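You operate a simulated robot arm through the tools that you are given. There is no shell and no other tool. Be economical: measure what you need, move in short steps, check, and stop when the job is done.

The job below is to be done with a simulated robot arm. You get a single attempt, and the scene is never put back.

JOB
Take the white mount sleeve on the mat at the cabinet end and put it away on the jig table top. Then fetch the springs bin and set it on the short flat carton. Then fetch the sanding block and set it on the top of the air cabinet. Then open the rule stop. Keep to this order.
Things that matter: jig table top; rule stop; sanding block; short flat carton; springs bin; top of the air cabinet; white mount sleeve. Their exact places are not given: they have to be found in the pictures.

The check looks at the end state, three seconds after you hand in, the way a careful person would. Anything else that was tipped, shoved, dropped, spilled or broken makes it a failure.

ROBOT AND FRAMES
A 7-joint arm with a fingered hand on a trunk, on a base that drives. Base frame: it is fixed to the floor where the robot stands at the start and does not move with it; the origin is under the middle of the robot, x ahead of it, y to its left, z up. Units: m, degrees, N and s.
With the tool pointing down near the work surface it reaches from about 0.3 to 0.74 m from the robot's upright axis, wherever it stands. Its first joint turns from -166.0 to 166.0 degrees. Places, roughly: jig table top [3.6, 4.8, 0.8]; rule stop [-1.5, 7.4, 0.7]; sanding block (5x10x4 cm) [1.6, -1.3, 0.8]; short flat carton (25x22x2 cm) [0.5, -0.6, 0.8]; top of the air cabinet [3.3, -2.8, 1.2]; white mount sleeve (3x3x3 cm) [0.5, -0.2, 0.8]. Payload 4 kg.
Tool frame: the origin (TCP) lies between the finger pads and is the grasp point; the fingertips stand 0.026 m ahead of it; z points along the fingers, y is the line along which they close. Largest opening 0.132 m; the body of the gripper starts 0.073 m behind the TCP. The gripper is a hand of 4 fingers: y runs from the thumb to the fingers, the wrist lies at [0, 0, -0.239] in the tool frame.
Orientation is that of the tool frame in the base frame, as [roll, pitch, yaw] about the fixed x, y, z axes, in that order (R = Rz(yaw) Ry(pitch) Rx(roll)). With the fingers straight down and closing along the base's y, the tool's x points along the base's -x, its y along +y and its z along -z.

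CONTROLS
- The arm moves only by the tool drive_tool. Its argument "moves" is text: rows parted by semicolons, each of 6 numbers parted by spaces: the shift along the tool's x, y, z in units of 30 mm (1.0 is 30 mm), then the turn, a rotation vector about the tool's x, y, z in units of 5 degrees (1.0 is 5 degrees). In form: tx ty tz wx wy wz; .... A call has 1 to 20 rows; each row shifts and turns the commanded pose from where the row before left it, along the tool's axes as they then stand. A call with a number of a shift or a turn outside -1 to 1 is refused whole. Each row takes 0.2 s and may step no farther than 0.05 m and 8.6 degrees from the row before; otherwise, the whole call is refused. A pose out of reach is approached as far as the arm can. The call stops where the force on the tool passes 40 N (or 10 N more than at its start, if that is more) or the arm is blocked; 0.2 s more then pass. In this call time passes only in rows, and 0.2 s behind the last. It gives the time, the measured TCP pose, the force on the tool (base axes), the opening and the grip force at its end, in the units of the frame above (readings bear some noise), with the torque about the TCP (base axes, N m) and any sound that the robot's microphone picked up, and new pictures: "pictures" is both (left out), scene, wrist or none.
- Cameras (640 x 400 px; columns grow to the right, rows downward): "scene" is now at [0.0088, 0.1188, 1.4222]; the picture's right is [-0.64, -0.77, 0.00], its down [-0.46, 0.39, -0.80] and it looks along [0.61, -0.51, -0.60] (base axes); focal length 280 px, centre (320, 200). "wrist" rides on the gripper at [0.068, 0.002, -0.097] in the tool frame; the picture's right is [-0.03, 1.00, 0.00], its down [-0.82, -0.02, -0.58] and it looks along [-0.58, -0.01, 0.82] (tool axes); focal length 270 px, centre (320, 200).
- raise_lower(by): slides the trunk up (or, below 0, down) by that many m; the arm and the scene camera ride with it, the base frame stays. It gives what a move gives, with no picture.
- drive_base(legs): drives the robot by 1 to 6 legs, each [ahead, turn to the left] in m and degrees, along the robot's own axes; the way and the turn of a leg run together, so that a leg with both is an arc; at most 1.5 m and 180 degrees a leg. The arm and the cameras ride along, it lands a little off, and it stops where it bumps. It gives what a move gives, and a new picture of the scene camera.
- finger_targets(finger1, finger2, finger3, thumb_bend): sets how far each is bent, from 0 (flat) to 1 (curled in); at 0.3 the hand is open as for a grip, at 0.7 the pads meet at the TCP. One left out holds its place. A second passes; each finger stops where it meets its share of the squeeze, and holds until it gets a number again. It is the only way to open and close the hand. It gives what a move gives, with no picture; readings hold the bend of each and the force on the fingers (four entries, about 0 where the hand has none), thumb and palm.
- head_to(pan, tilt): turns the head with the scene camera to pan (to the left, within 155 degrees either way) and tilt (down, from -29 to 69), counted from straight ahead of the robot. It gives what a move gives, and a new picture of the scene camera.
- probe_pixels(camera, pixels): for up to 12 pixels [column, row] of the newest picture of that camera ("zoom" is the newest enlarged one), the place [x, y, z] in the base frame of the surface seen there, good to about 0.002 m, but the place of the scene camera against the robot may be out by one fixed shift of up to 0.025 m in any direction. No time passes.
- inspect(camera, box): a new picture of the part [left, top, right, bottom] of that camera's present view, enlarged. No time passes.
- sign_off(): hands the job in; it is judged then, once.

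Go step by step. Measure first, check grasps and placings, and put right what went wrong. The budget is 110 turns and 260 pictures, counting those below and the enlarged ones. Unless the task says otherwise, let go and move clear before handing in, and close with one line.

The tools are called after "Request:" as a command line: name --argument value ..., lists and objects as JSON in quotes. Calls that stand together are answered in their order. drive_tool: Moves the arm, as the interface text tells. Its arguments: {"type":"object","properties":{"moves":{"type":"string"},"pictures":{"type":"string","enum":["both","scene","wrist","none"]}},"required":["moves"]} The other tools are called the same way: raise_lower (by) slides the trunk up or down; finger_targets (finger1, finger2, finger3, thumb_bend) moves the fingers one by one; drive_base (legs) drives the base; head_to (pan, tilt) turns the head that bears the scene camera; probe_pixels (camera, pixels) gives the place of the surface under pixels of a picture; inspect (camera, box) takes an enlarged picture of a part of a camera's view; sign_off () hands the job in.

At the start:

```text
clock: 0.0
tcp_pos: [0.4581, -0.2745, 1.1084]
tool_rot: [-180.0, 0.0, 180.0]
wrist_force: [0.3, -0.1, 0.1]
torque: [0.0, 0.01, 0.0]
grip_width: 0.1318
gripper_force: 0.1
shape: jaw
bend: [0.3, 0.3, 0.3, 0.3]
finger forces: [0.0, 0.0, 0.0, 0.1, 0.1, 0.0]
trunk travel left (down, up): [-0.375, 0.215]
robot x, y, heading: [-0.0, 0.0004, -0.2]
head pan, tilt: [-39.9, 37.1]
```

scene: 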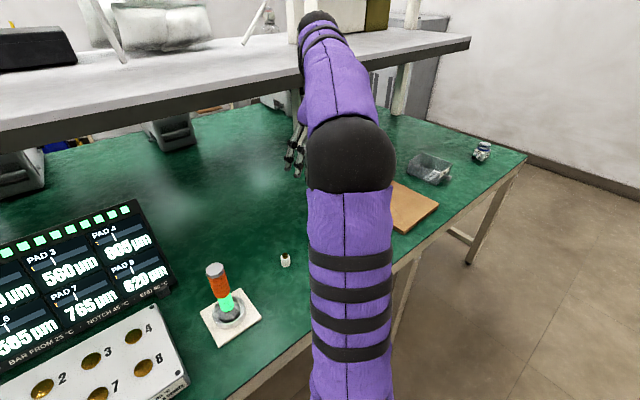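
wrist: 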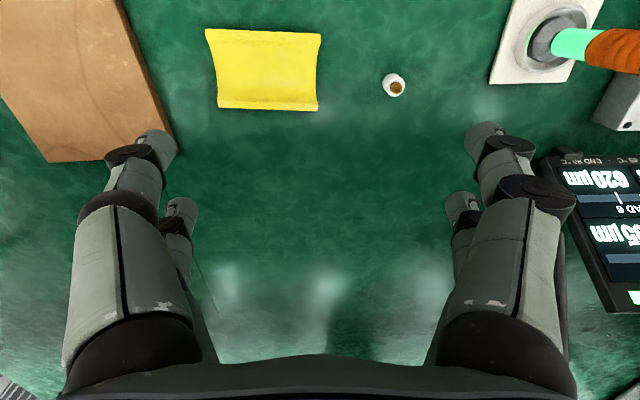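

The wrist picture shows a small white object at (393,85), and the scene picture shows it at (285,260). The bin is at scene (430,168) and the carton at (410,205). I'll probe these and enlarge the views.

Request:
probe_pixels --camera "wrist" --pixels '[[393, 76], [396, 88], [385, 80], [403, 85], [440, 140], [262, 70], [60, 80], [130, 70], [160, 130], [50, 160]]'

Request:
probe_pixels --camera "scene" --pixels '[[286, 255], [286, 263], [410, 205], [430, 168], [482, 150], [415, 158], [450, 165], [435, 182], [412, 173], [437, 203], [400, 232], [526, 155]]'

Request:
inspect --camera "scene" --box '[380, 120, 540, 220]'

Request:
inspect --camera "wrist" --box '[340, 40, 468, 120]'

```text
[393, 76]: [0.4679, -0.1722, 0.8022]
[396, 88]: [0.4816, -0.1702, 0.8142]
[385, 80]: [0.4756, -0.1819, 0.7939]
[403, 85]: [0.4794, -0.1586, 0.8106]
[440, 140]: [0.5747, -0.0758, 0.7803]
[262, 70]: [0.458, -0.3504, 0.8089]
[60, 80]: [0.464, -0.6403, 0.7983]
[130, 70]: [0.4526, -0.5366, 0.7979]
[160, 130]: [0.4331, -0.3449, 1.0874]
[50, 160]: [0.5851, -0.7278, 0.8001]
```

```text
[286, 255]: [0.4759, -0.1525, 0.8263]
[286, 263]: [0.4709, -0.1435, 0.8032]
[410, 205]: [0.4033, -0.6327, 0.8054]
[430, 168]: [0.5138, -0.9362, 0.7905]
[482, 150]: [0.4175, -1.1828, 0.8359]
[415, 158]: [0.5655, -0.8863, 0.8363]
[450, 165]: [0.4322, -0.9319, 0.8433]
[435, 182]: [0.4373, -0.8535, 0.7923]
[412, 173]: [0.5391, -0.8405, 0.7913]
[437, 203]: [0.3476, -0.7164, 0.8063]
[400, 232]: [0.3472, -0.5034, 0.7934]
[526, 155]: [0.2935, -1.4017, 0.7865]
```

```text
4.00 times, centred on (460, 170) of scene
```

zoom: 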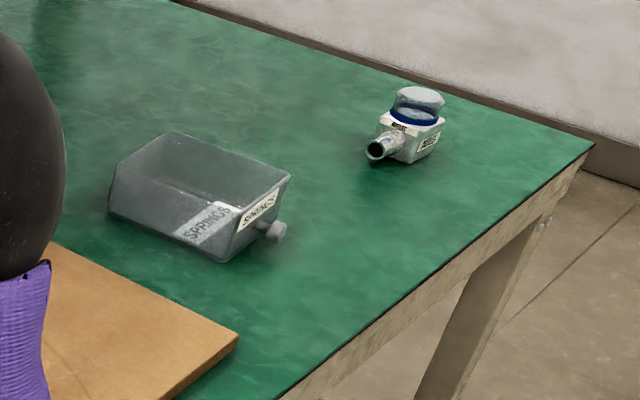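

```text
5.00 times, centred on (404, 80) of wrist
```

zoom: 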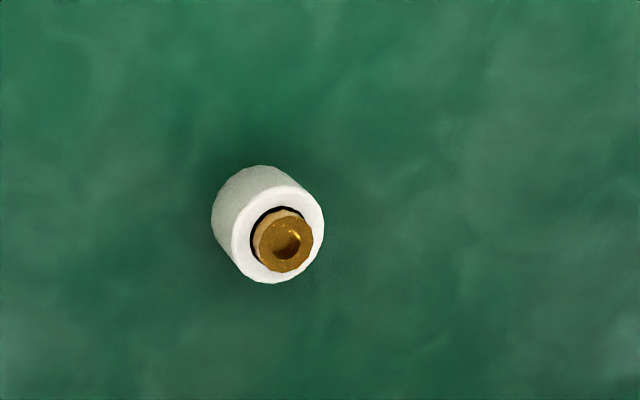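

The sleeve stands at about (0.482, -0.171) with its top near z 0.812. Before descending I'll check how close the neighbours are, namely the lamp base and the yellow piece, and start looking around with the head.

Request:
probe_pixels --camera "wrist" --pixels '[[492, 78], [508, 10], [560, 80], [560, 45], [620, 50], [605, 105], [318, 100], [318, 40], [210, 40], [220, 100], [565, 155], [590, 230]]'

Request:
head_to --pan 40 --tilt 25

Request:
head_to --pan 110 --tilt 15

Request:
head_to --pan -110 --tilt 20

```text
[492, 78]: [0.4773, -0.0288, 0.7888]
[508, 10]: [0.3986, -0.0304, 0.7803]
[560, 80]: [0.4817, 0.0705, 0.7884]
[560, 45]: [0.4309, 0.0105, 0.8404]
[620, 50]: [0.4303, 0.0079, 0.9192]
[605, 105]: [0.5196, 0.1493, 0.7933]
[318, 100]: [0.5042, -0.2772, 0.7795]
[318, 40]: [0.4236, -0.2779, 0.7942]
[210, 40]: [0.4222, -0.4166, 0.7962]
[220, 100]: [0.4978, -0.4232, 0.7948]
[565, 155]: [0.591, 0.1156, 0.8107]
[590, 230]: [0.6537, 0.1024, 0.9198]
```

```text
clock: 1.5
tcp_pos: [0.4571, -0.2754, 1.1084]
tool_rot: [-180.0, 0.0, 179.9]
wrist_force: [-0.4, 0.3, 0.8]
torque: [0.01, -0.02, 0.01]
grip_width: 0.1322
gripper_force: 0.1
shape: jaw
bend: [0.3, 0.3, 0.3, 0.3]
finger forces: [0.1, 0.0, 0.1, 0.0, 0.0, 0.0]
trunk travel left (down, up): [-0.375, 0.215]
robot x, y, heading: [-0.0001, -0.0027, 0.1]
head pan, tilt: [40.0, 25.0]
```

scene: 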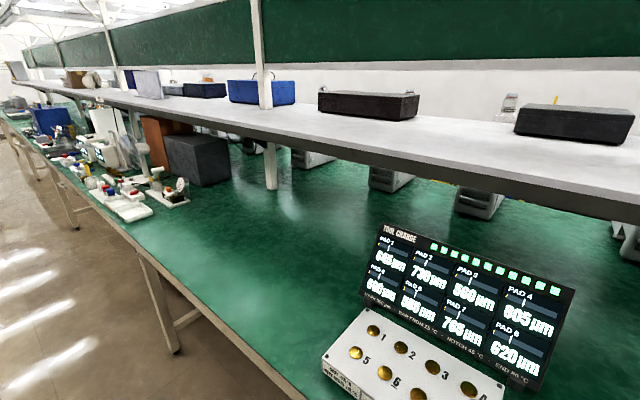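

```text
clock: 2.9
tcp_pos: [0.4566, -0.2747, 1.1089]
tool_rot: [-180.0, 0.0, -179.9]
wrist_force: [-0.6, 0.1, 0.4]
torque: [0.01, -0.01, -0.02]
grip_width: 0.1318
gripper_force: 0.1
shape: jaw
bend: [0.3, 0.3, 0.3, 0.3]
finger forces: [0.0, 0.0, 0.0, 0.0, 0.0, 0.0]
trunk travel left (down, up): [-0.375, 0.215]
robot x, y, heading: [0.0005, 0.002, -0.1]
head pan, tilt: [110.0, 15.0]
```

scene: 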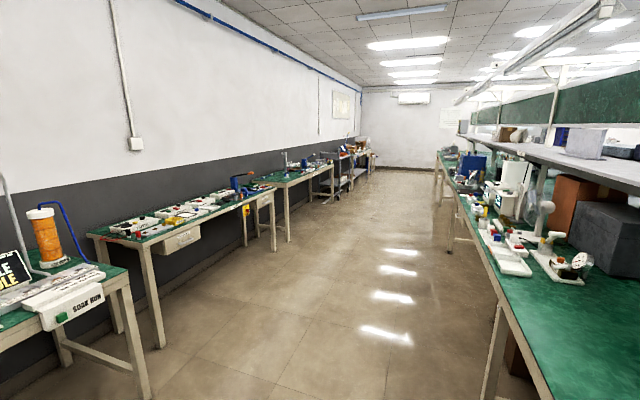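

```text
clock: 6.1
tcp_pos: [0.4588, -0.2757, 1.1087]
tool_rot: [180.0, 0.0, -180.0]
wrist_force: [-0.8, -0.8, -0.1]
torque: [0.0, -0.01, 0.01]
grip_width: 0.1319
gripper_force: 0.1
shape: jaw
bend: [0.3, 0.3, 0.3, 0.3]
finger forces: [0.1, 0.0, 0.0, 0.0, 0.0, 0.0]
trunk travel left (down, up): [-0.375, 0.215]
robot x, y, heading: [-0.0003, -0.0015, -0.0]
head pan, tilt: [-110.0, 20.0]
```

scene: 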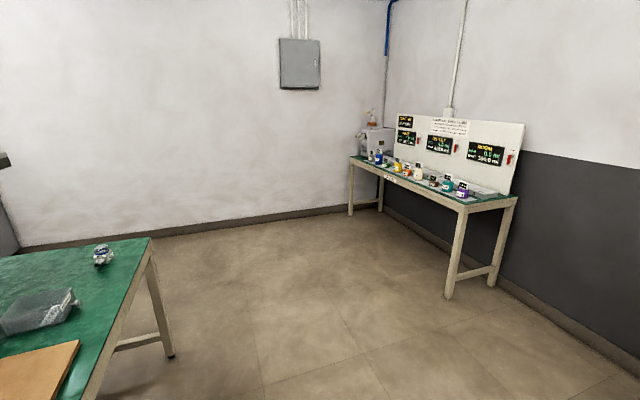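

The sleeve is clear of its neighbours: the yellow piece ends at y -0.278 and the lamp base begins at y -0.029. I'll move over it and down to TCP z 0.86.

Request:
drive_tool --moves "-0.1 0.43 0.9 0 0 0;-0.1 0.43 0.9 0 0 0;-0.1 0.43 0.9 0 0 0;-0.1 0.43 0.9 0 0 0;-0.1 0.43 0.9 0 0 0;-0.1 0.43 0.9 0 0 0;-0.1 0.43 0.9 0 0 0;-0.1 0.43 0.9 0 0 0;0 0 0.9 0 0 0" --pictures "wrist"

Request:
head_to --pan -5 --tilt 40

```text
clock: 8.1
tcp_pos: [0.4824, -0.1731, 0.8652]
tool_rot: [180.0, 0.0, 180.0]
wrist_force: [0.0, 1.1, 0.4]
torque: [0.02, 0.01, -0.03]
grip_width: 0.1319
gripper_force: 0.1
shape: jaw
bend: [0.3, 0.3, 0.3, 0.3]
finger forces: [0.0, 0.0, 0.0, 0.0, 0.0, 0.0]
trunk travel left (down, up): [-0.375, 0.215]
robot x, y, heading: [0.0009, -0.0002, -0.1]
head pan, tilt: [-110.0, 20.0]
```

wrist: 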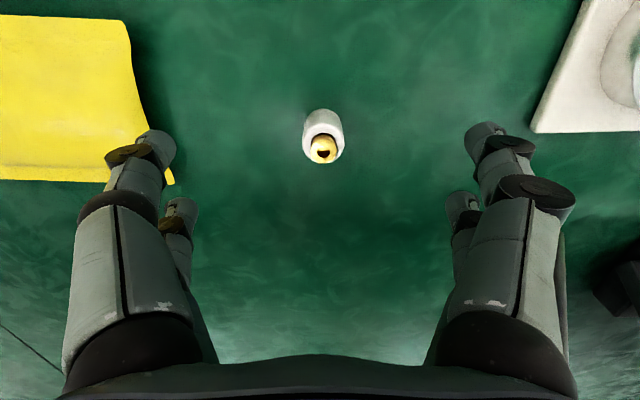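

```text
clock: 9.9
tcp_pos: [0.4813, -0.1724, 0.8653]
tool_rot: [-179.9, 0.0, 180.0]
wrist_force: [-0.3, -0.1, -0.1]
torque: [0.0, 0.02, -0.01]
grip_width: 0.1318
gripper_force: 0.0
shape: jaw
bend: [0.3, 0.3, 0.3, 0.3]
finger forces: [0.1, 0.1, 0.1, 0.0, 0.0, 0.1]
trunk travel left (down, up): [-0.375, 0.215]
robot x, y, heading: [-0.0001, 0.0003, -0.1]
head pan, tilt: [-5.0, 40.0]
```

scene: 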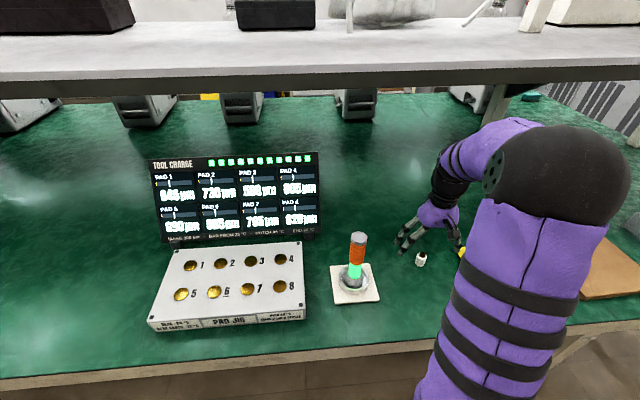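

The sleeve's top plug is at wrist (322,152), centred between the fingers, and the yellow piece is close on the thumb side. I'll narrow the hand a little before going down the rest of the way.

Request:
finger_targets --finger1 0.45 --finger2 0.45 --finger3 0.45 --thumb_bend 0.45

Request:
probe_pixels --camera "wrist" --pixels '[[322, 152], [322, 118], [308, 140], [340, 140], [322, 140], [148, 128], [172, 180], [155, 140]]'

Request:
inspect --camera "scene" --box '[140, 140, 332, 260]'

Request:
inspect --camera "wrist" --box '[0, 0, 640, 400]'

```text
clock: 10.9
tcp_pos: [0.4821, -0.1729, 0.8649]
tool_rot: [-179.9, 0.0, 180.0]
wrist_force: [-0.4, 0.2, -0.6]
torque: [0.03, 0.03, 0.03]
grip_width: 0.0835
gripper_force: 0.0
shape: fingers
bend: [0.45, 0.45, 0.45, 0.45]
finger forces: [0.1, 0.1, 0.0, 0.0, 0.1, 0.0]
trunk travel left (down, up): [-0.375, 0.215]
robot x, y, heading: [-0.0039, -0.0039, 0.2]
head pan, tilt: [-5.0, 40.0]
```

```text
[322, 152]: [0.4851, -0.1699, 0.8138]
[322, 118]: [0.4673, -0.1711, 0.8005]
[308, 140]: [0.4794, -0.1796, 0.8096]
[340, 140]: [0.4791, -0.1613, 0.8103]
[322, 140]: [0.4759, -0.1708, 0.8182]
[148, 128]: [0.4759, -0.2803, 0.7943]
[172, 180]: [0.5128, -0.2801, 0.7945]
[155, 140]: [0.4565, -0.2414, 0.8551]
```

```text
3.33 times, centred on (236, 200) of scene
```

zoom: 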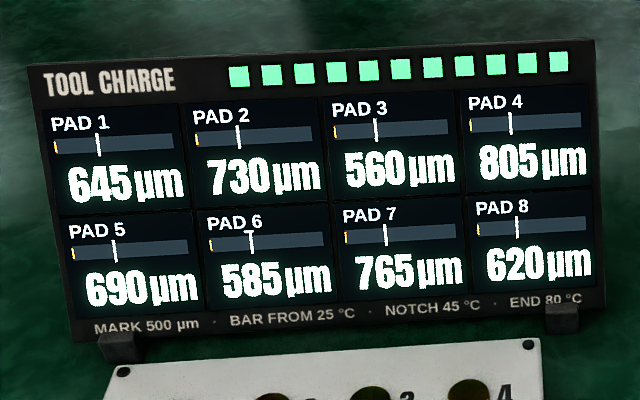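

```text
1.00 times, centred on (320, 200) of wrist
```

zoom: 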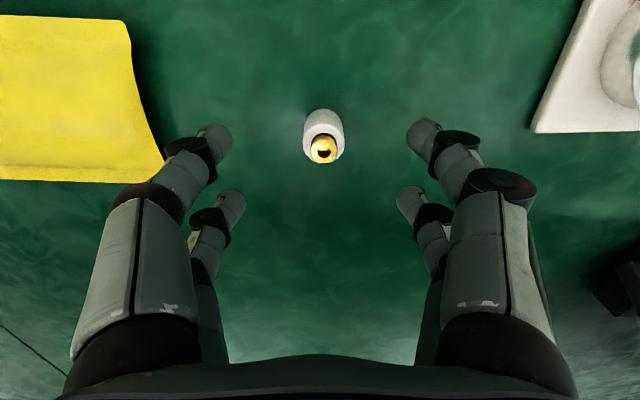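

The hand shows two fingertips on each side. I'll probe their positions to see which one should meet the sleeve.

Request:
probe_pixels --camera "zoom" --pixels '[[217, 138], [232, 208], [424, 135], [412, 203], [130, 250], [200, 290], [480, 250], [430, 290]]'

Request:
inspect --camera "scene" --box '[370, 180, 498, 260]'

```text
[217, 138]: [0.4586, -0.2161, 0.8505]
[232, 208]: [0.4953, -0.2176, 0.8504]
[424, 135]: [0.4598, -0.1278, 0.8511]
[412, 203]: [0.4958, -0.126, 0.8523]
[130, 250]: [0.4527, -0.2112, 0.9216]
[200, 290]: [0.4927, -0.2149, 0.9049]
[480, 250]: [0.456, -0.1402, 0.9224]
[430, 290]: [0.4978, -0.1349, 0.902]
```

```text
5.00 times, centred on (434, 220) of scene
```

zoom: 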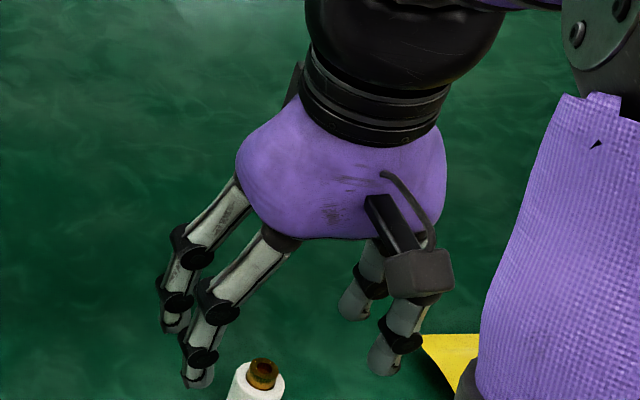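

The finger pairs sit about 18 mm either side of the TCP in x, so they should cradle the sleeve from four sides. I'll centre on it, go down to z≈0.812 and close gently.

Request:
drive_tool --moves "0.06 0.06 0.7 0 0 0;0 0 0.6 0 0 0;0 0 0.45 0 0 0" --pictures "wrist"

Request:
finger_targets --finger1 0.7 --finger2 0.7 --finger3 0.7 --thumb_bend 0.7

Request:
inspect --camera "wrist" --box '[160, 60, 480, 260]'

```text
clock: 11.7
tcp_pos: [0.4815, -0.1692, 0.8129]
tool_rot: [180.0, 0.0, -179.9]
wrist_force: [-0.4, -1.2, -0.3]
torque: [-0.03, 0.01, -0.03]
grip_width: 0.0835
gripper_force: 0.0
shape: fingers
bend: [0.45, 0.45, 0.45, 0.45]
finger forces: [0.1, 0.1, 0.1, 0.0, 0.0, 0.0]
trunk travel left (down, up): [-0.375, 0.215]
robot x, y, heading: [0.002, -0.0015, 0.1]
head pan, tilt: [-5.0, 40.0]
```

wrist: 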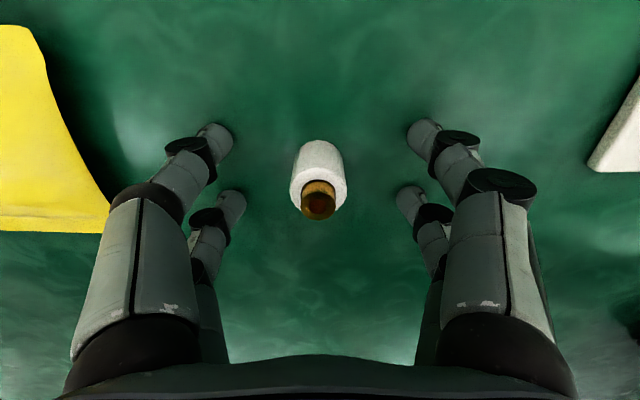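

```text
clock: 12.7
tcp_pos: [0.4815, -0.1703, 0.8105]
tool_rot: [-180.0, 0.0, -180.0]
wrist_force: [0.7, 0.6, -0.8]
torque: [0.0, -0.02, -0.02]
grip_width: 0.0018
gripper_force: 0.0
shape: fingers
bend: [0.7, 0.7, 0.7, 0.7]
finger forces: [0.1, 0.2, 0.2, 0.0, 0.1, 0.0]
trunk travel left (down, up): [-0.375, 0.215]
robot x, y, heading: [0.0006, -0.0023, -0.3]
head pan, tilt: [-5.0, 40.0]
```

```text
2.00 times, centred on (320, 160) of wrist
```

zoom: 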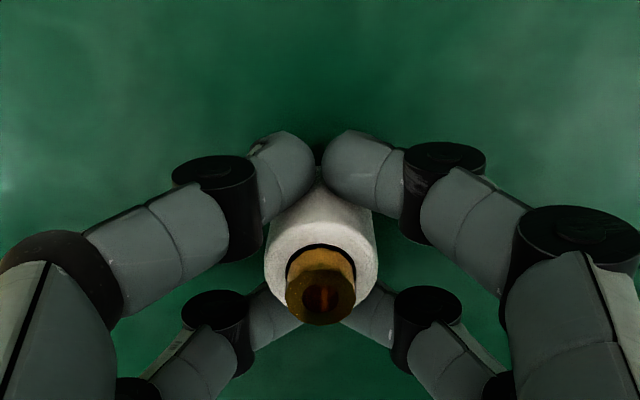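

The fingers closed around the sleeve without touching it; zoom (320,250) shows it sitting in the gap between the two pairs. I'll open, shift so one finger pair lines up with the sleeve axis, and close again.

Request:
probe_pixels --camera "zoom" --pixels '[[285, 145], [295, 190], [350, 145], [345, 185], [262, 225], [268, 310], [380, 310], [320, 225], [285, 240], [360, 240]]'

Request:
finger_targets --finger1 0.45 --finger2 0.45 --finger3 0.45 --thumb_bend 0.45

Request:
drive_tool --moves "-0.3 0 0 0 0 0;-0.32 0 0 0 0 0" --pictures "wrist"

```text
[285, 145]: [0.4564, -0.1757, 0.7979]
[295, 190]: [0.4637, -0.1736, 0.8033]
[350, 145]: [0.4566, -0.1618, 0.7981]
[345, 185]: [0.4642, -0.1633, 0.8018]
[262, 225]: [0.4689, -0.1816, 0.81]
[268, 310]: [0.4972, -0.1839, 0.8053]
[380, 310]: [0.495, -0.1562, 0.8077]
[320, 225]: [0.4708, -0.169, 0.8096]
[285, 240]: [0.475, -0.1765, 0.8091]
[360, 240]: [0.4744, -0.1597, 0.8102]
```

```text
clock: 13.7
tcp_pos: [0.4809, -0.1685, 0.8121]
tool_rot: [-180.0, -0.1, 180.0]
wrist_force: [0.5, 0.6, -0.6]
torque: [-0.03, -0.01, -0.02]
grip_width: 0.0823
gripper_force: 0.0
shape: fingers
bend: [0.45, 0.45, 0.45, 0.45]
finger forces: [0.0, 0.0, 0.0, 0.0, 0.0, 0.0]
trunk travel left (down, up): [-0.375, 0.215]
robot x, y, heading: [0.0013, 0.0002, 0.0]
head pan, tilt: [-5.0, 40.0]
```

```text
clock: 14.3
tcp_pos: [0.4992, -0.1699, 0.8125]
tool_rot: [180.0, 0.1, 180.0]
wrist_force: [0.0, 0.7, 0.2]
torque: [-0.03, 0.0, 0.0]
grip_width: 0.0829
gripper_force: 0.0
shape: fingers
bend: [0.45, 0.45, 0.45, 0.45]
finger forces: [0.0, 0.0, 0.0, 0.1, 0.0, 0.0]
trunk travel left (down, up): [-0.375, 0.215]
robot x, y, heading: [-0.003, -0.0014, 0.1]
head pan, tilt: [-5.0, 40.0]
```

wrist: 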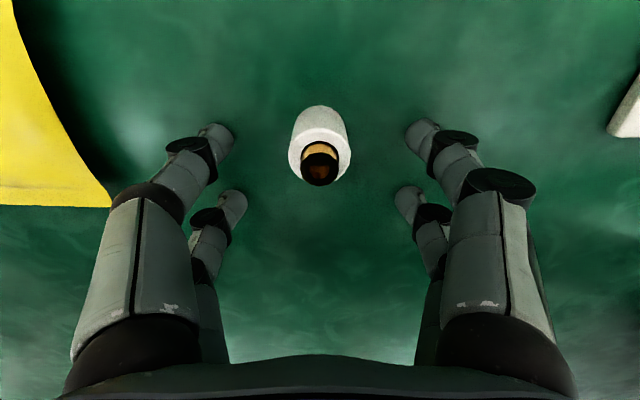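

The front finger pair at wrist (218,138)/(422,133) is now level with the sleeve. I'll close.

Request:
finger_targets --finger1 0.75 --finger2 0.75 --finger3 0.75 --thumb_bend 0.75

Request:
inspect --camera "wrist" --box '[160, 60, 480, 260]'

```text
clock: 15.3
tcp_pos: [0.5002, -0.17, 0.813]
tool_rot: [179.9, 0.0, -179.9]
wrist_force: [-0.5, -0.6, -1.0]
torque: [-0.01, 0.01, -0.01]
grip_width: 0.021
gripper_force: 10.5
shape: fingers
bend: [0.64, 0.73, 0.73, 0.68]
finger forces: [10.4, 0.1, 0.1, 0.1, 10.4, 0.0]
trunk travel left (down, up): [-0.375, 0.215]
robot x, y, heading: [0.0008, -0.0013, 0.1]
head pan, tilt: [-5.0, 40.0]
```

```text
2.00 times, centred on (320, 160) of wrist
```

zoom: 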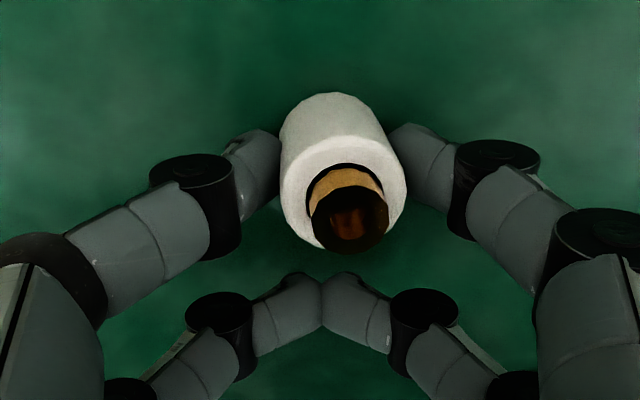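

Finger 1 and the thumb hold the sleeve at 10.4 N. I'll lift 0.15 m and check.

Request:
drive_tool --moves "0 0 -0.5 0 0 0;0 0 -0.9 0 0 0;0 0 -0.9 0 0 0;0 0 -0.9 0 0 0;0 0 -0.9 0 0 0;0 0 -0.9 0 0 0" --pictures "wrist"

```text
clock: 16.7
tcp_pos: [0.4988, -0.1696, 0.9621]
tool_rot: [-180.0, 0.0, -180.0]
wrist_force: [0.4, 0.5, -0.2]
torque: [0.02, -0.04, -0.01]
grip_width: 0.0208
gripper_force: 10.7
shape: fingers
bend: [0.64, 0.73, 0.73, 0.68]
finger forces: [10.4, 0.1, 0.1, 0.1, 10.4, 0.0]
trunk travel left (down, up): [-0.375, 0.215]
robot x, y, heading: [-0.0016, 0.0039, -0.1]
head pan, tilt: [-5.0, 40.0]
```

wrist: 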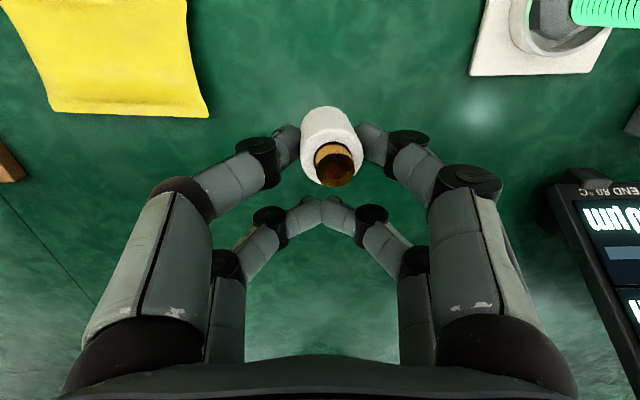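

The sleeve lifted with the hand and is held firmly. Before driving I'll look behind on both sides to find free floor.

Request:
head_to --pan 150 --tilt 30

Request:
probe_pixels --camera "scene" --pixels '[[320, 200], [100, 250], [500, 200], [320, 380], [200, 100], [450, 120]]'

Request:
head_to --pan -150 --tilt 30

Request:
probe_pixels --camera "scene" --pixels '[[320, 200], [100, 250], [500, 200], [320, 380], [200, 100], [450, 120]]'

```text
clock: 19.1
tcp_pos: [0.4987, -0.1695, 0.9617]
tool_rot: [180.0, -0.1, -180.0]
wrist_force: [-0.3, 0.4, -1.1]
torque: [0.0, 0.02, 0.0]
grip_width: 0.0211
gripper_force: 10.9
shape: fingers
bend: [0.64, 0.73, 0.73, 0.68]
finger forces: [10.4, 0.1, 0.0, 0.0, 10.3, 0.0]
trunk travel left (down, up): [-0.375, 0.215]
robot x, y, heading: [-0.0001, 0.0007, 0.1]
head pan, tilt: [150.0, 30.0]
```

scene: 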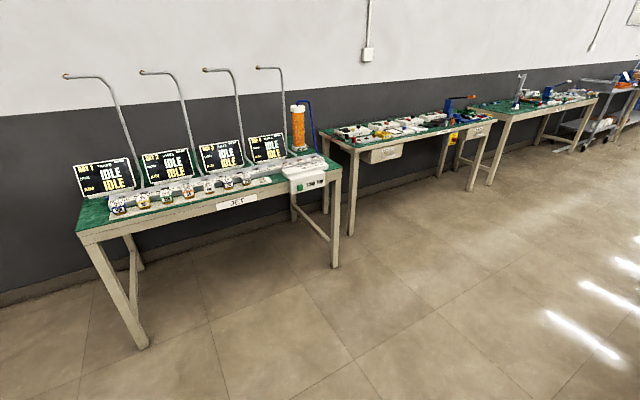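

```text
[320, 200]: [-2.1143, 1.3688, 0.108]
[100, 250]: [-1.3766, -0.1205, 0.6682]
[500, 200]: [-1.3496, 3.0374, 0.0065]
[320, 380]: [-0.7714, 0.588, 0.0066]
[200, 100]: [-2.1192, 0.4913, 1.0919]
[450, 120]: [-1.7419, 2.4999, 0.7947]
```

```text
clock: 23.2
tcp_pos: [0.5, -0.1692, 0.9603]
tool_rot: [180.0, 0.0, 179.9]
wrist_force: [-0.6, 0.0, -0.4]
torque: [0.02, -0.02, -0.01]
grip_width: 0.0209
gripper_force: 9.9
shape: fingers
bend: [0.64, 0.73, 0.73, 0.68]
finger forces: [10.4, 0.0, 0.0, 0.0, 10.4, 0.0]
trunk travel left (down, up): [-0.375, 0.215]
robot x, y, heading: [-0.002, 0.0002, -0.2]
head pan, tilt: [-150.0, 30.0]
```

scene: 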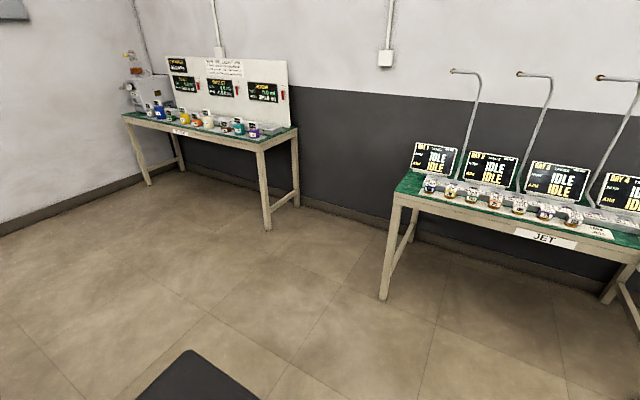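

```text
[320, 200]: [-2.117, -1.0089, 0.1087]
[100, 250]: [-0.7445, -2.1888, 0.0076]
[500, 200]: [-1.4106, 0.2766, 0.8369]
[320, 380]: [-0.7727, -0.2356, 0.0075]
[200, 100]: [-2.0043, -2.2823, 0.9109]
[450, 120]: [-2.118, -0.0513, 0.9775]
```

The aisle is free from x -1.35 to the bench. I'll pull the hand in and up, back off, then turn right toward the -y end.

Request:
drive_base --legs '[[-0.5, 0]]'

Request:
drive_tool --moves "0.9 0 -0.9 0 0 0;0.9 0 -0.9 0 0 0;0.9 0 -0.9 0 0 0;0.9 0 -0.9 0 0 0;0.9 0 -0.9 0 0 0" --pictures "wrist"

Request:
head_to --pan 0 --tilt 20

Request:
drive_base --legs '[[0, -90]]'

```text
clock: 26.1
tcp_pos: [-0.0004, -0.1698, 0.9609]
tool_rot: [179.9, 0.0, 179.8]
wrist_force: [0.4, -0.1, -0.6]
torque: [-0.04, 0.0, 0.0]
grip_width: 0.0208
gripper_force: 10.1
shape: fingers
bend: [0.64, 0.73, 0.73, 0.68]
finger forces: [10.4, 0.0, 0.0, 0.1, 10.4, 0.0]
trunk travel left (down, up): [-0.375, 0.215]
robot x, y, heading: [-0.4969, 0.0021, -0.2]
head pan, tilt: [-150.0, 30.0]
```

scene: 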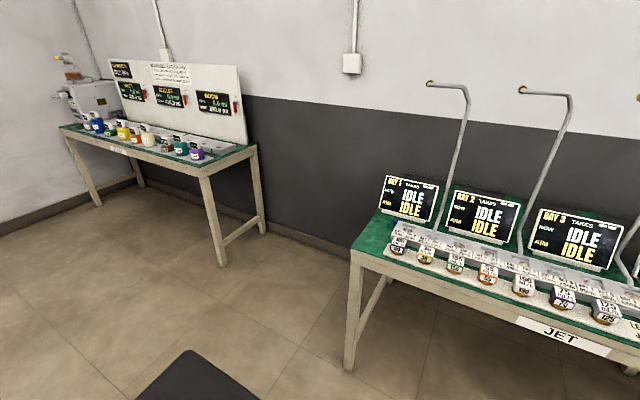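

```text
clock: 27.4
tcp_pos: [-0.1365, -0.1689, 1.0983]
tool_rot: [180.0, 0.0, 179.8]
wrist_force: [0.0, 0.2, 0.2]
torque: [0.03, -0.01, 0.02]
grip_width: 0.0207
gripper_force: 9.8
shape: fingers
bend: [0.64, 0.73, 0.73, 0.68]
finger forces: [10.3, 0.0, 0.0, 0.0, 10.4, 0.0]
trunk travel left (down, up): [-0.375, 0.215]
robot x, y, heading: [-0.4984, 0.0013, 0.0]
head pan, tilt: [-150.0, 30.0]
```

wrist: 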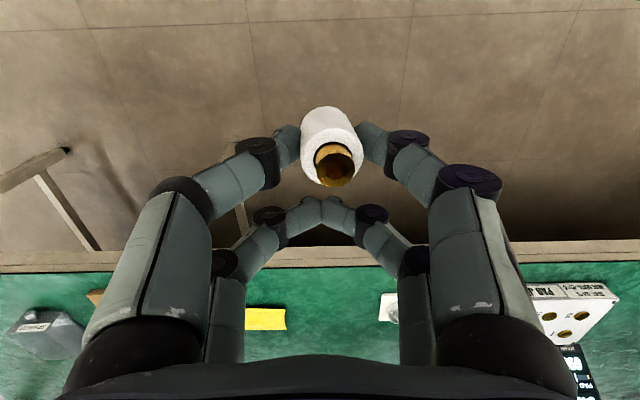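

```text
clock: 29.7
tcp_pos: [-0.1356, -0.1703, 1.0962]
tool_rot: [180.0, 0.0, 179.8]
wrist_force: [-0.6, 0.0, 0.0]
torque: [0.0, -0.02, 0.04]
grip_width: 0.0206
gripper_force: 10.4
shape: fingers
bend: [0.64, 0.73, 0.73, 0.68]
finger forces: [10.4, 0.1, 0.0, 0.0, 10.4, 0.1]
trunk travel left (down, up): [-0.375, 0.215]
robot x, y, heading: [-0.4988, 0.0038, -0.0]
head pan, tilt: [0.0, 20.0]
```

scene: 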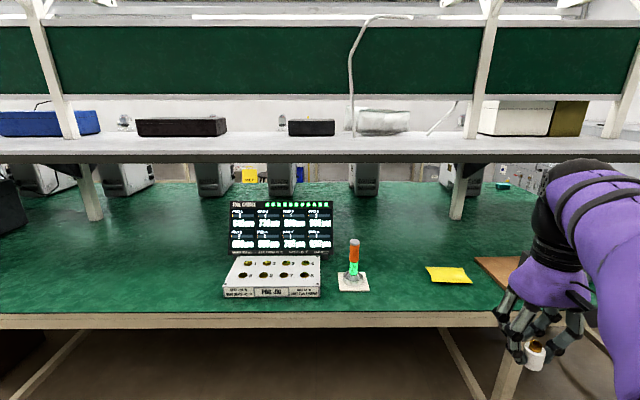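

```text
clock: 34.0
tcp_pos: [-0.6752, -0.3601, 1.0972]
tool_rot: [-179.9, 0.0, 89.1]
wrist_force: [-0.7, -0.5, 0.3]
torque: [0.0, -0.04, -0.01]
grip_width: 0.0205
gripper_force: 10.5
shape: fingers
bend: [0.64, 0.73, 0.73, 0.68]
finger forces: [10.3, 0.0, 0.1, 0.1, 10.3, 0.0]
trunk travel left (down, up): [-0.375, 0.215]
robot x, y, heading: [-0.5003, 0.0014, -91.0]
head pan, tilt: [0.0, 20.0]
```

scene: 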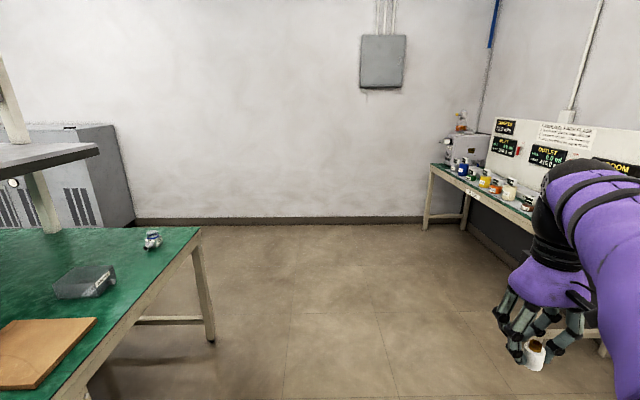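

The way ahead is open floor. I'll probe the wall, the bench corner and the right-hand bench to plan the turn.

Request:
probe_pixels --camera "scene" --pixels '[[320, 222], [140, 222], [200, 235], [130, 150], [45, 150], [428, 228], [530, 215], [60, 250], [200, 180], [15, 130], [100, 150]]'

```text
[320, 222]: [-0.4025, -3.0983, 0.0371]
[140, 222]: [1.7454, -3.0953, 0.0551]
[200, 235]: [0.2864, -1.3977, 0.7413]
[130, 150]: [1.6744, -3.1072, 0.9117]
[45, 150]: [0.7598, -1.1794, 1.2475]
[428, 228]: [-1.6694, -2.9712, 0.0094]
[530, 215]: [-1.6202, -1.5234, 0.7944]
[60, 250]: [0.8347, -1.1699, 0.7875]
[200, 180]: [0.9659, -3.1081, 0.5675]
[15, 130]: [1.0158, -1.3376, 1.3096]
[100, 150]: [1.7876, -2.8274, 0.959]
```

The corridor beyond the bench end runs from y -1.4 to -3.1. I'll drive down to y≈-2.2, turn left and look along it.

Request:
drive_base --legs '[[1.1, 1], [1.1, 0], [0, 90]]'

```text
clock: 48.8
tcp_pos: [-0.1454, -2.3915, 1.0975]
tool_rot: [-180.0, 0.0, -179.2]
wrist_force: [0.1, 0.4, -0.4]
torque: [-0.01, 0.0, 0.0]
grip_width: 0.0204
gripper_force: 10.3
shape: fingers
bend: [0.64, 0.73, 0.73, 0.68]
finger forces: [10.3, 0.0, 0.1, 0.1, 10.3, 0.0]
trunk travel left (down, up): [-0.375, 0.215]
robot x, y, heading: [-0.5093, -2.2252, 1.0]
head pan, tilt: [0.0, 20.0]
```

scene: 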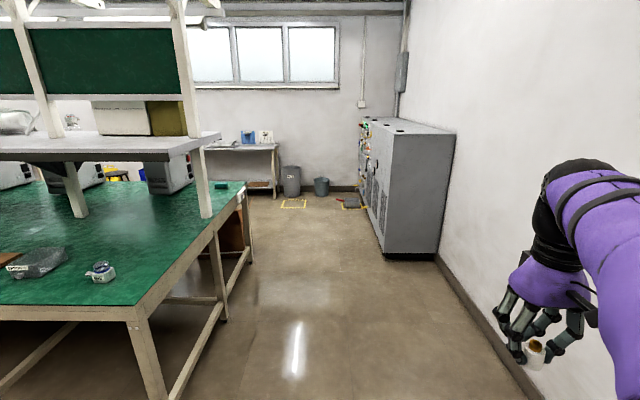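

The corridor is clear. The grey air cabinet is on the right, and a dark block sits on the bench corner at (222,186). I'll probe the layout.

Request:
probe_pixels --camera "scene" --pixels '[[222, 186], [244, 186], [385, 250], [365, 200], [395, 120], [372, 122], [293, 195], [320, 195], [345, 205], [278, 148], [340, 187], [245, 260]]'

Request:
inspect --camera "scene" --box '[200, 100, 456, 260]'

```text
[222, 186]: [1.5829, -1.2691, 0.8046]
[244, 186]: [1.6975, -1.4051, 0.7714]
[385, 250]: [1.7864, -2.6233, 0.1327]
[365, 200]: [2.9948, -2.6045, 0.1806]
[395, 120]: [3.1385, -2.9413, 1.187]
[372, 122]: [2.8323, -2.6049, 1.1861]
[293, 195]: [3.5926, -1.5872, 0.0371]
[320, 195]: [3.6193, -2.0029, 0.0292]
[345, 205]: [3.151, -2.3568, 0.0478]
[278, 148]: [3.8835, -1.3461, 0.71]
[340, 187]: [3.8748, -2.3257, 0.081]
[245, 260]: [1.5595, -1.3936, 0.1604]
```

```text
2.50 times, centred on (328, 180) of scene
```

zoom: 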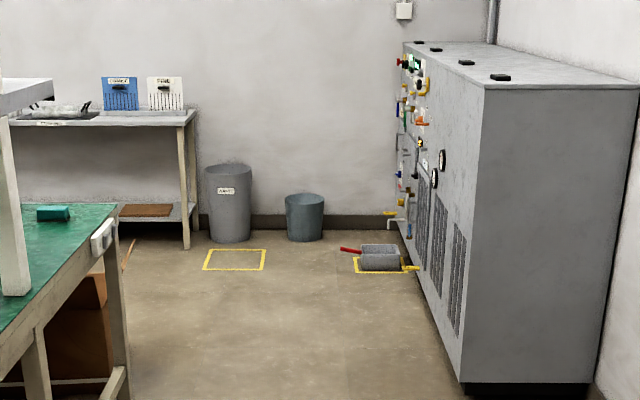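

I'll drive along the corridor to about (2.5, -1.95), turn left up the second aisle, and look.

Request:
drive_base --legs '[[0, 4], [1.5, 0], [1.5, 0], [0, 85]]'

```text
clock: 67.6
tcp_pos: [2.6884, -1.5495, 1.097]
tool_rot: [180.0, 0.0, -89.2]
wrist_force: [0.9, 0.3, -0.1]
torque: [-0.02, 0.0, -0.01]
grip_width: 0.0201
gripper_force: 10.0
shape: fingers
bend: [0.64, 0.73, 0.73, 0.68]
finger forces: [10.1, 0.0, 0.1, 0.0, 10.2, 0.0]
trunk travel left (down, up): [-0.375, 0.215]
robot x, y, heading: [2.5262, -1.9164, 90.9]
head pan, tilt: [0.0, 20.0]
```

scene: 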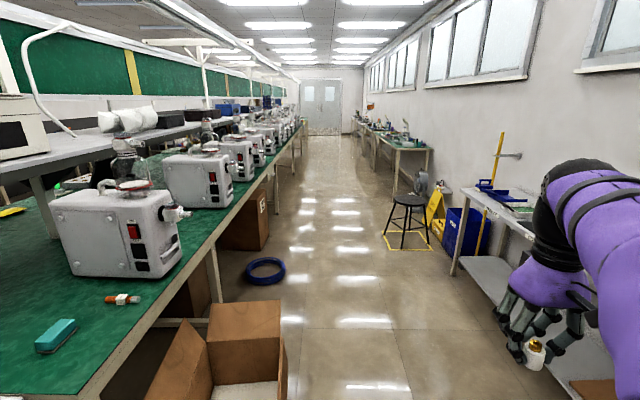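

The aisle has obstacles: an open carton at (245,360), a blue ring at (265,270), a stool at (405,225), and a yellow sign and bin at (445,215). I'll probe them.

Request:
probe_pixels --camera "scene" --pixels '[[285, 390], [280, 310], [285, 270], [265, 258], [383, 248], [405, 235], [430, 250], [450, 270], [396, 195], [390, 150], [452, 272], [300, 130]]'

Request:
inspect --camera "scene" --box '[270, 80, 470, 205]'

```text
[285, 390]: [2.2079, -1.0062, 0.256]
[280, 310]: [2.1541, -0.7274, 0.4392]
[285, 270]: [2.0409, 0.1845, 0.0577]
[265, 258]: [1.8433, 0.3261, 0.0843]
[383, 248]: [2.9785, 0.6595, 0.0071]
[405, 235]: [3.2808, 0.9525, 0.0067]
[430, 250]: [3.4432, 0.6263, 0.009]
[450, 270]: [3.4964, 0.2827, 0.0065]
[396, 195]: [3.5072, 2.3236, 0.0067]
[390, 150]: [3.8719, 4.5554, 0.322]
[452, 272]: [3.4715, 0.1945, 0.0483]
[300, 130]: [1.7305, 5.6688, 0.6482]
```

```text
3.20 times, centred on (370, 142) of scene
```

zoom: 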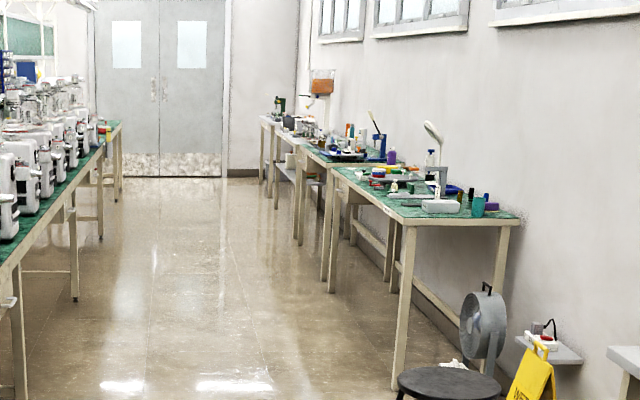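

The gap between the carton and ring (x≤2.21) and the stool (x≥2.98) is about 0.77 m wide. I'll aim for x≈2.58 and go 3 m up.

Request:
drive_base --legs '[[0, -2.2], [1.5, 0], [1.5, 0]]'

```text
clock: 82.6
tcp_pos: [2.7506, 1.4721, 1.0967]
tool_rot: [180.0, -0.1, -91.1]
wrist_force: [-0.3, -0.3, -1.3]
torque: [-0.02, -0.04, 0.0]
grip_width: 0.0203
gripper_force: 10.0
shape: fingers
bend: [0.64, 0.73, 0.73, 0.68]
finger forces: [10.1, 0.1, 0.0, 0.1, 10.1, 0.0]
trunk travel left (down, up): [-0.375, 0.215]
robot x, y, heading: [2.5744, 1.1123, 89.2]
head pan, tilt: [0.0, 20.0]
```

scene: 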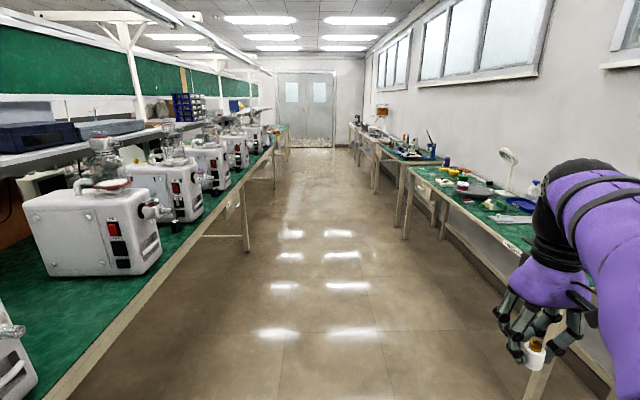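

The passage was clear. I'll probe the right-wall benches to find which is the jig table near y 4.8.

Request:
probe_pixels --camera "scene" --pixels '[[540, 250], [409, 170], [440, 168], [398, 158], [380, 150], [374, 140], [352, 125], [520, 205], [470, 172]]'

Request:
inspect --camera "scene" --box '[340, 90, 500, 190]'

```text
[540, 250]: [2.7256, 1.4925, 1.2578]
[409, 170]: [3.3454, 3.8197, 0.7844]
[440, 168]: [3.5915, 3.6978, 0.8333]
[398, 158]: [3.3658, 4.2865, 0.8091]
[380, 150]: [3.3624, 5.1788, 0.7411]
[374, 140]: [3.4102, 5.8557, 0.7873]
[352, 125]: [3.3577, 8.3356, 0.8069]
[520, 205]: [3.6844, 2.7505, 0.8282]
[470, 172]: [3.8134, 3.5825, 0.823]
```

```text
4.00 times, centred on (420, 140) of scene
```

zoom: 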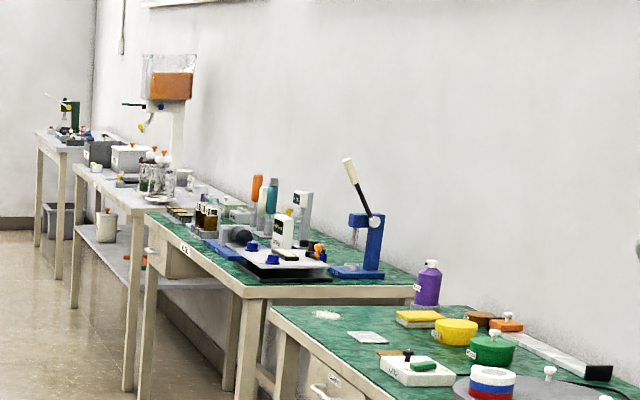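

The jig table is the second green bench, spanning roughly y 4.1–5.6 with its front edge near x 3.36. I'll drive to y≈4.75, face it, and look down.

Request:
drive_base --legs '[[1.5, 0], [1.5, 0], [0.63, 0], [0, -89.2]]'

Request:
head_to --pan 0 --tilt 38

```text
clock: 104.0
tcp_pos: [3.0613, 4.593, 1.0982]
tool_rot: [180.0, 0.0, 179.8]
wrist_force: [-0.2, 0.7, -0.1]
torque: [0.0, 0.0, 0.02]
grip_width: 0.0199
gripper_force: 9.9
shape: fingers
bend: [0.64, 0.73, 0.73, 0.68]
finger forces: [10.0, 0.1, 0.0, 0.0, 10.0, 0.0]
trunk travel left (down, up): [-0.375, 0.215]
robot x, y, heading: [2.6958, 4.7636, -0.3]
head pan, tilt: [0.0, 20.0]
```

scene: 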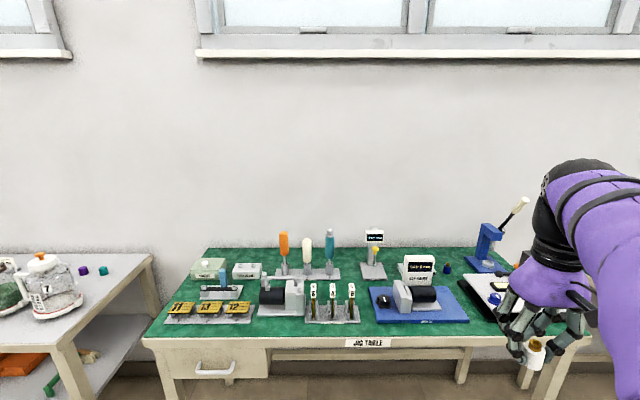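

```text
clock: 104.8
tcp_pos: [3.0621, 4.5921, 1.096]
tool_rot: [179.9, 0.0, 179.8]
wrist_force: [0.1, 0.5, 0.1]
torque: [0.0, 0.0, 0.01]
grip_width: 0.02
gripper_force: 9.4
shape: fingers
bend: [0.64, 0.73, 0.73, 0.68]
finger forces: [9.9, 0.0, 0.1, 0.1, 10.0, 0.1]
trunk travel left (down, up): [-0.375, 0.215]
robot x, y, heading: [2.7016, 4.7631, -0.4]
head pan, tilt: [0.0, 38.0]
```

scene: 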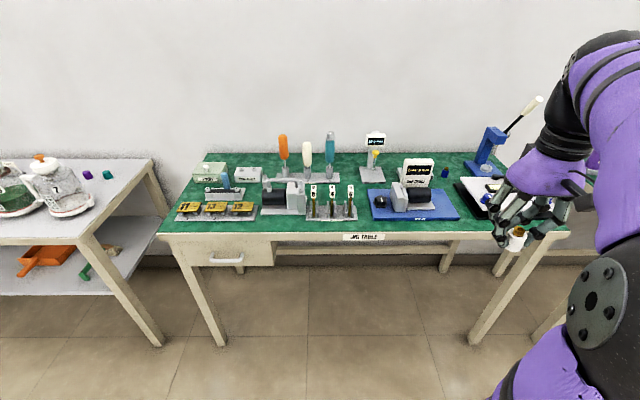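

The table carries a "JIG TABLE" label at (363,237) and is crowded. I'll enlarge it to find a free spot.

Request:
inspect --camera "scene" --box '[160, 120, 368, 250]'

Request:
inspect --camera "scene" --box '[340, 120, 548, 250]'

Request:
probe_pixels --camera "scene" --pixels '[[260, 225], [350, 228], [285, 228], [380, 228], [470, 222], [463, 210], [375, 215], [357, 217], [258, 212], [270, 213], [530, 230], [200, 228]]'

```text
3.08 times, centred on (264, 185) of scene
```

zoom: 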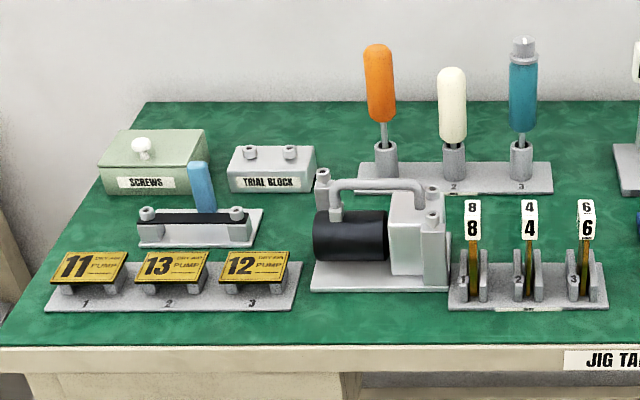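

```text
3.08 times, centred on (444, 185) of scene
```

zoom: 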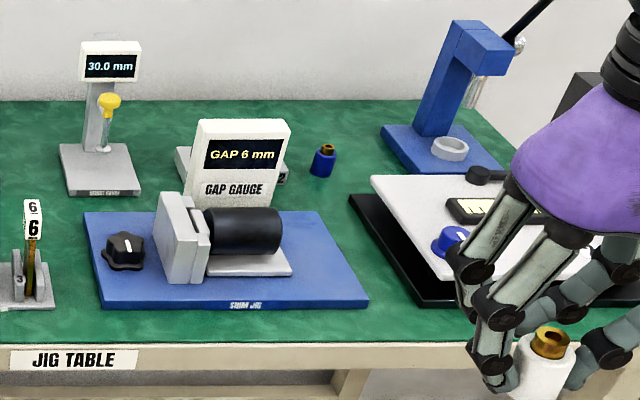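

```text
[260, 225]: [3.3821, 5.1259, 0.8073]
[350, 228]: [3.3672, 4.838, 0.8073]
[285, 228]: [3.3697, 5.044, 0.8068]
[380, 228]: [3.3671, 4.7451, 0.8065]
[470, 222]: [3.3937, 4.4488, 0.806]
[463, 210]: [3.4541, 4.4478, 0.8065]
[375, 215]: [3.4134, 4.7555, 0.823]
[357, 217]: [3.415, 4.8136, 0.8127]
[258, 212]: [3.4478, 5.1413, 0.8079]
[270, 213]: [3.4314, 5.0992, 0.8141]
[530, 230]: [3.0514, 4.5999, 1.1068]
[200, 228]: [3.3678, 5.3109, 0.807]
```

The table surface is about z 0.80, and a strip of bare mat about 5 cm deep runs along the front edge (zoom row 325). I'd like the idle finger pair on the robot's side for this, so I'll try turning the wrist 180° here over the free floor.

Request:
drive_tool --moves "0 0 0 0 0 1;0 0 0 0 0 1;0 0 0 0 0 1;0 0 0 0 0 1;0 0 0 0 0 1;0 0 0 0 0 1;0 0 0 0 0 1;0 0 0 0 0 1;0 0 0 0 0 1;0 0 0 0 0 1;0 0 0 0 0 1;0 0 0 0 0 1;0 0 0 0 0 1;0 0 0 0 0 1;0 0 0 0 0 1;0 0 0 0 0 1;0 0 0 0 0 1;0 0 0 0 0 1" --pictures "none"

Request:
probe_pixels --camera "scene" --pixels '[[195, 203], [240, 203], [178, 217], [255, 220], [215, 220], [290, 215], [268, 178], [283, 200], [330, 220], [215, 232], [330, 235], [170, 230]]'

```text
clock: 108.6
tcp_pos: [3.0619, 4.5927, 1.0981]
tool_rot: [180.0, 0.1, 89.7]
wrist_force: [-0.8, -1.0, -0.6]
torque: [0.0, -0.02, 0.0]
grip_width: 0.02
gripper_force: 9.9
shape: fingers
bend: [0.64, 0.73, 0.73, 0.68]
finger forces: [10.0, 0.1, 0.0, 0.0, 9.9, 0.0]
trunk travel left (down, up): [-0.375, 0.215]
robot x, y, heading: [2.6987, 4.7648, -0.2]
head pan, tilt: [0.0, 38.0]
```

```text
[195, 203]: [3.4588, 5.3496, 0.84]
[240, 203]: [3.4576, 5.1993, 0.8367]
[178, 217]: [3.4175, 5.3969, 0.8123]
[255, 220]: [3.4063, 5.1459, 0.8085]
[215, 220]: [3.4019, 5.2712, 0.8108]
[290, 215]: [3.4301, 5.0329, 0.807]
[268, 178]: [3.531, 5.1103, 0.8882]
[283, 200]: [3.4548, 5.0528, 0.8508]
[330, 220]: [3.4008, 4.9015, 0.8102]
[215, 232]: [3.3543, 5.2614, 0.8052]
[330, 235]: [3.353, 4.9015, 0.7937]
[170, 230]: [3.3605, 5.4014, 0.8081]
```

The first 90° went through cleanly. I'll do the other half.

Request:
drive_tool --moves "0 0 0 0 0 1;0 0 0 0 0 1;0 0 0 0 0 1;0 0 0 0 0 1;0 0 0 0 0 1;0 0 0 0 0 1;0 0 0 0 0 1;0 0 0 0 0 1;0 0 0 0 0 1;0 0 0 0 0 1;0 0 0 0 0 1;0 0 0 0 0 1;0 0 0 0 0 1;0 0 0 0 0 1;0 0 0 0 0 1;0 0 0 0 0 1;0 0 0 0 0 1;0 0 0 0 0 1" --pictures "scene"

```text
clock: 112.4
tcp_pos: [3.0612, 4.5925, 1.096]
tool_rot: [-179.9, 0.0, -0.3]
wrist_force: [-0.2, -0.2, 0.3]
torque: [0.0, 0.0, -0.02]
grip_width: 0.0201
gripper_force: 10.4
shape: fingers
bend: [0.64, 0.73, 0.73, 0.68]
finger forces: [10.1, 0.0, 0.1, 0.0, 10.2, 0.0]
trunk travel left (down, up): [-0.375, 0.215]
robot x, y, heading: [2.6996, 4.7641, -0.1]
head pan, tilt: [0.0, 38.0]
```

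scene: 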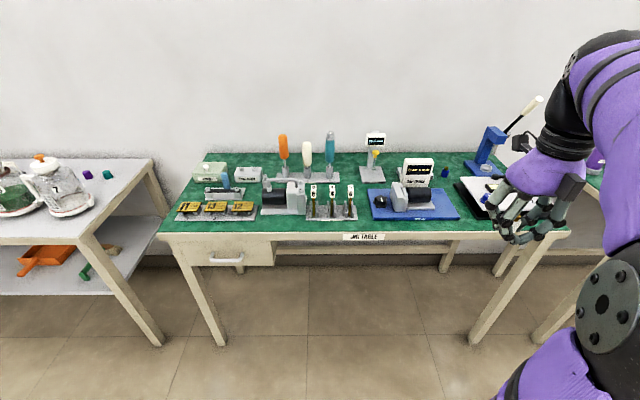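

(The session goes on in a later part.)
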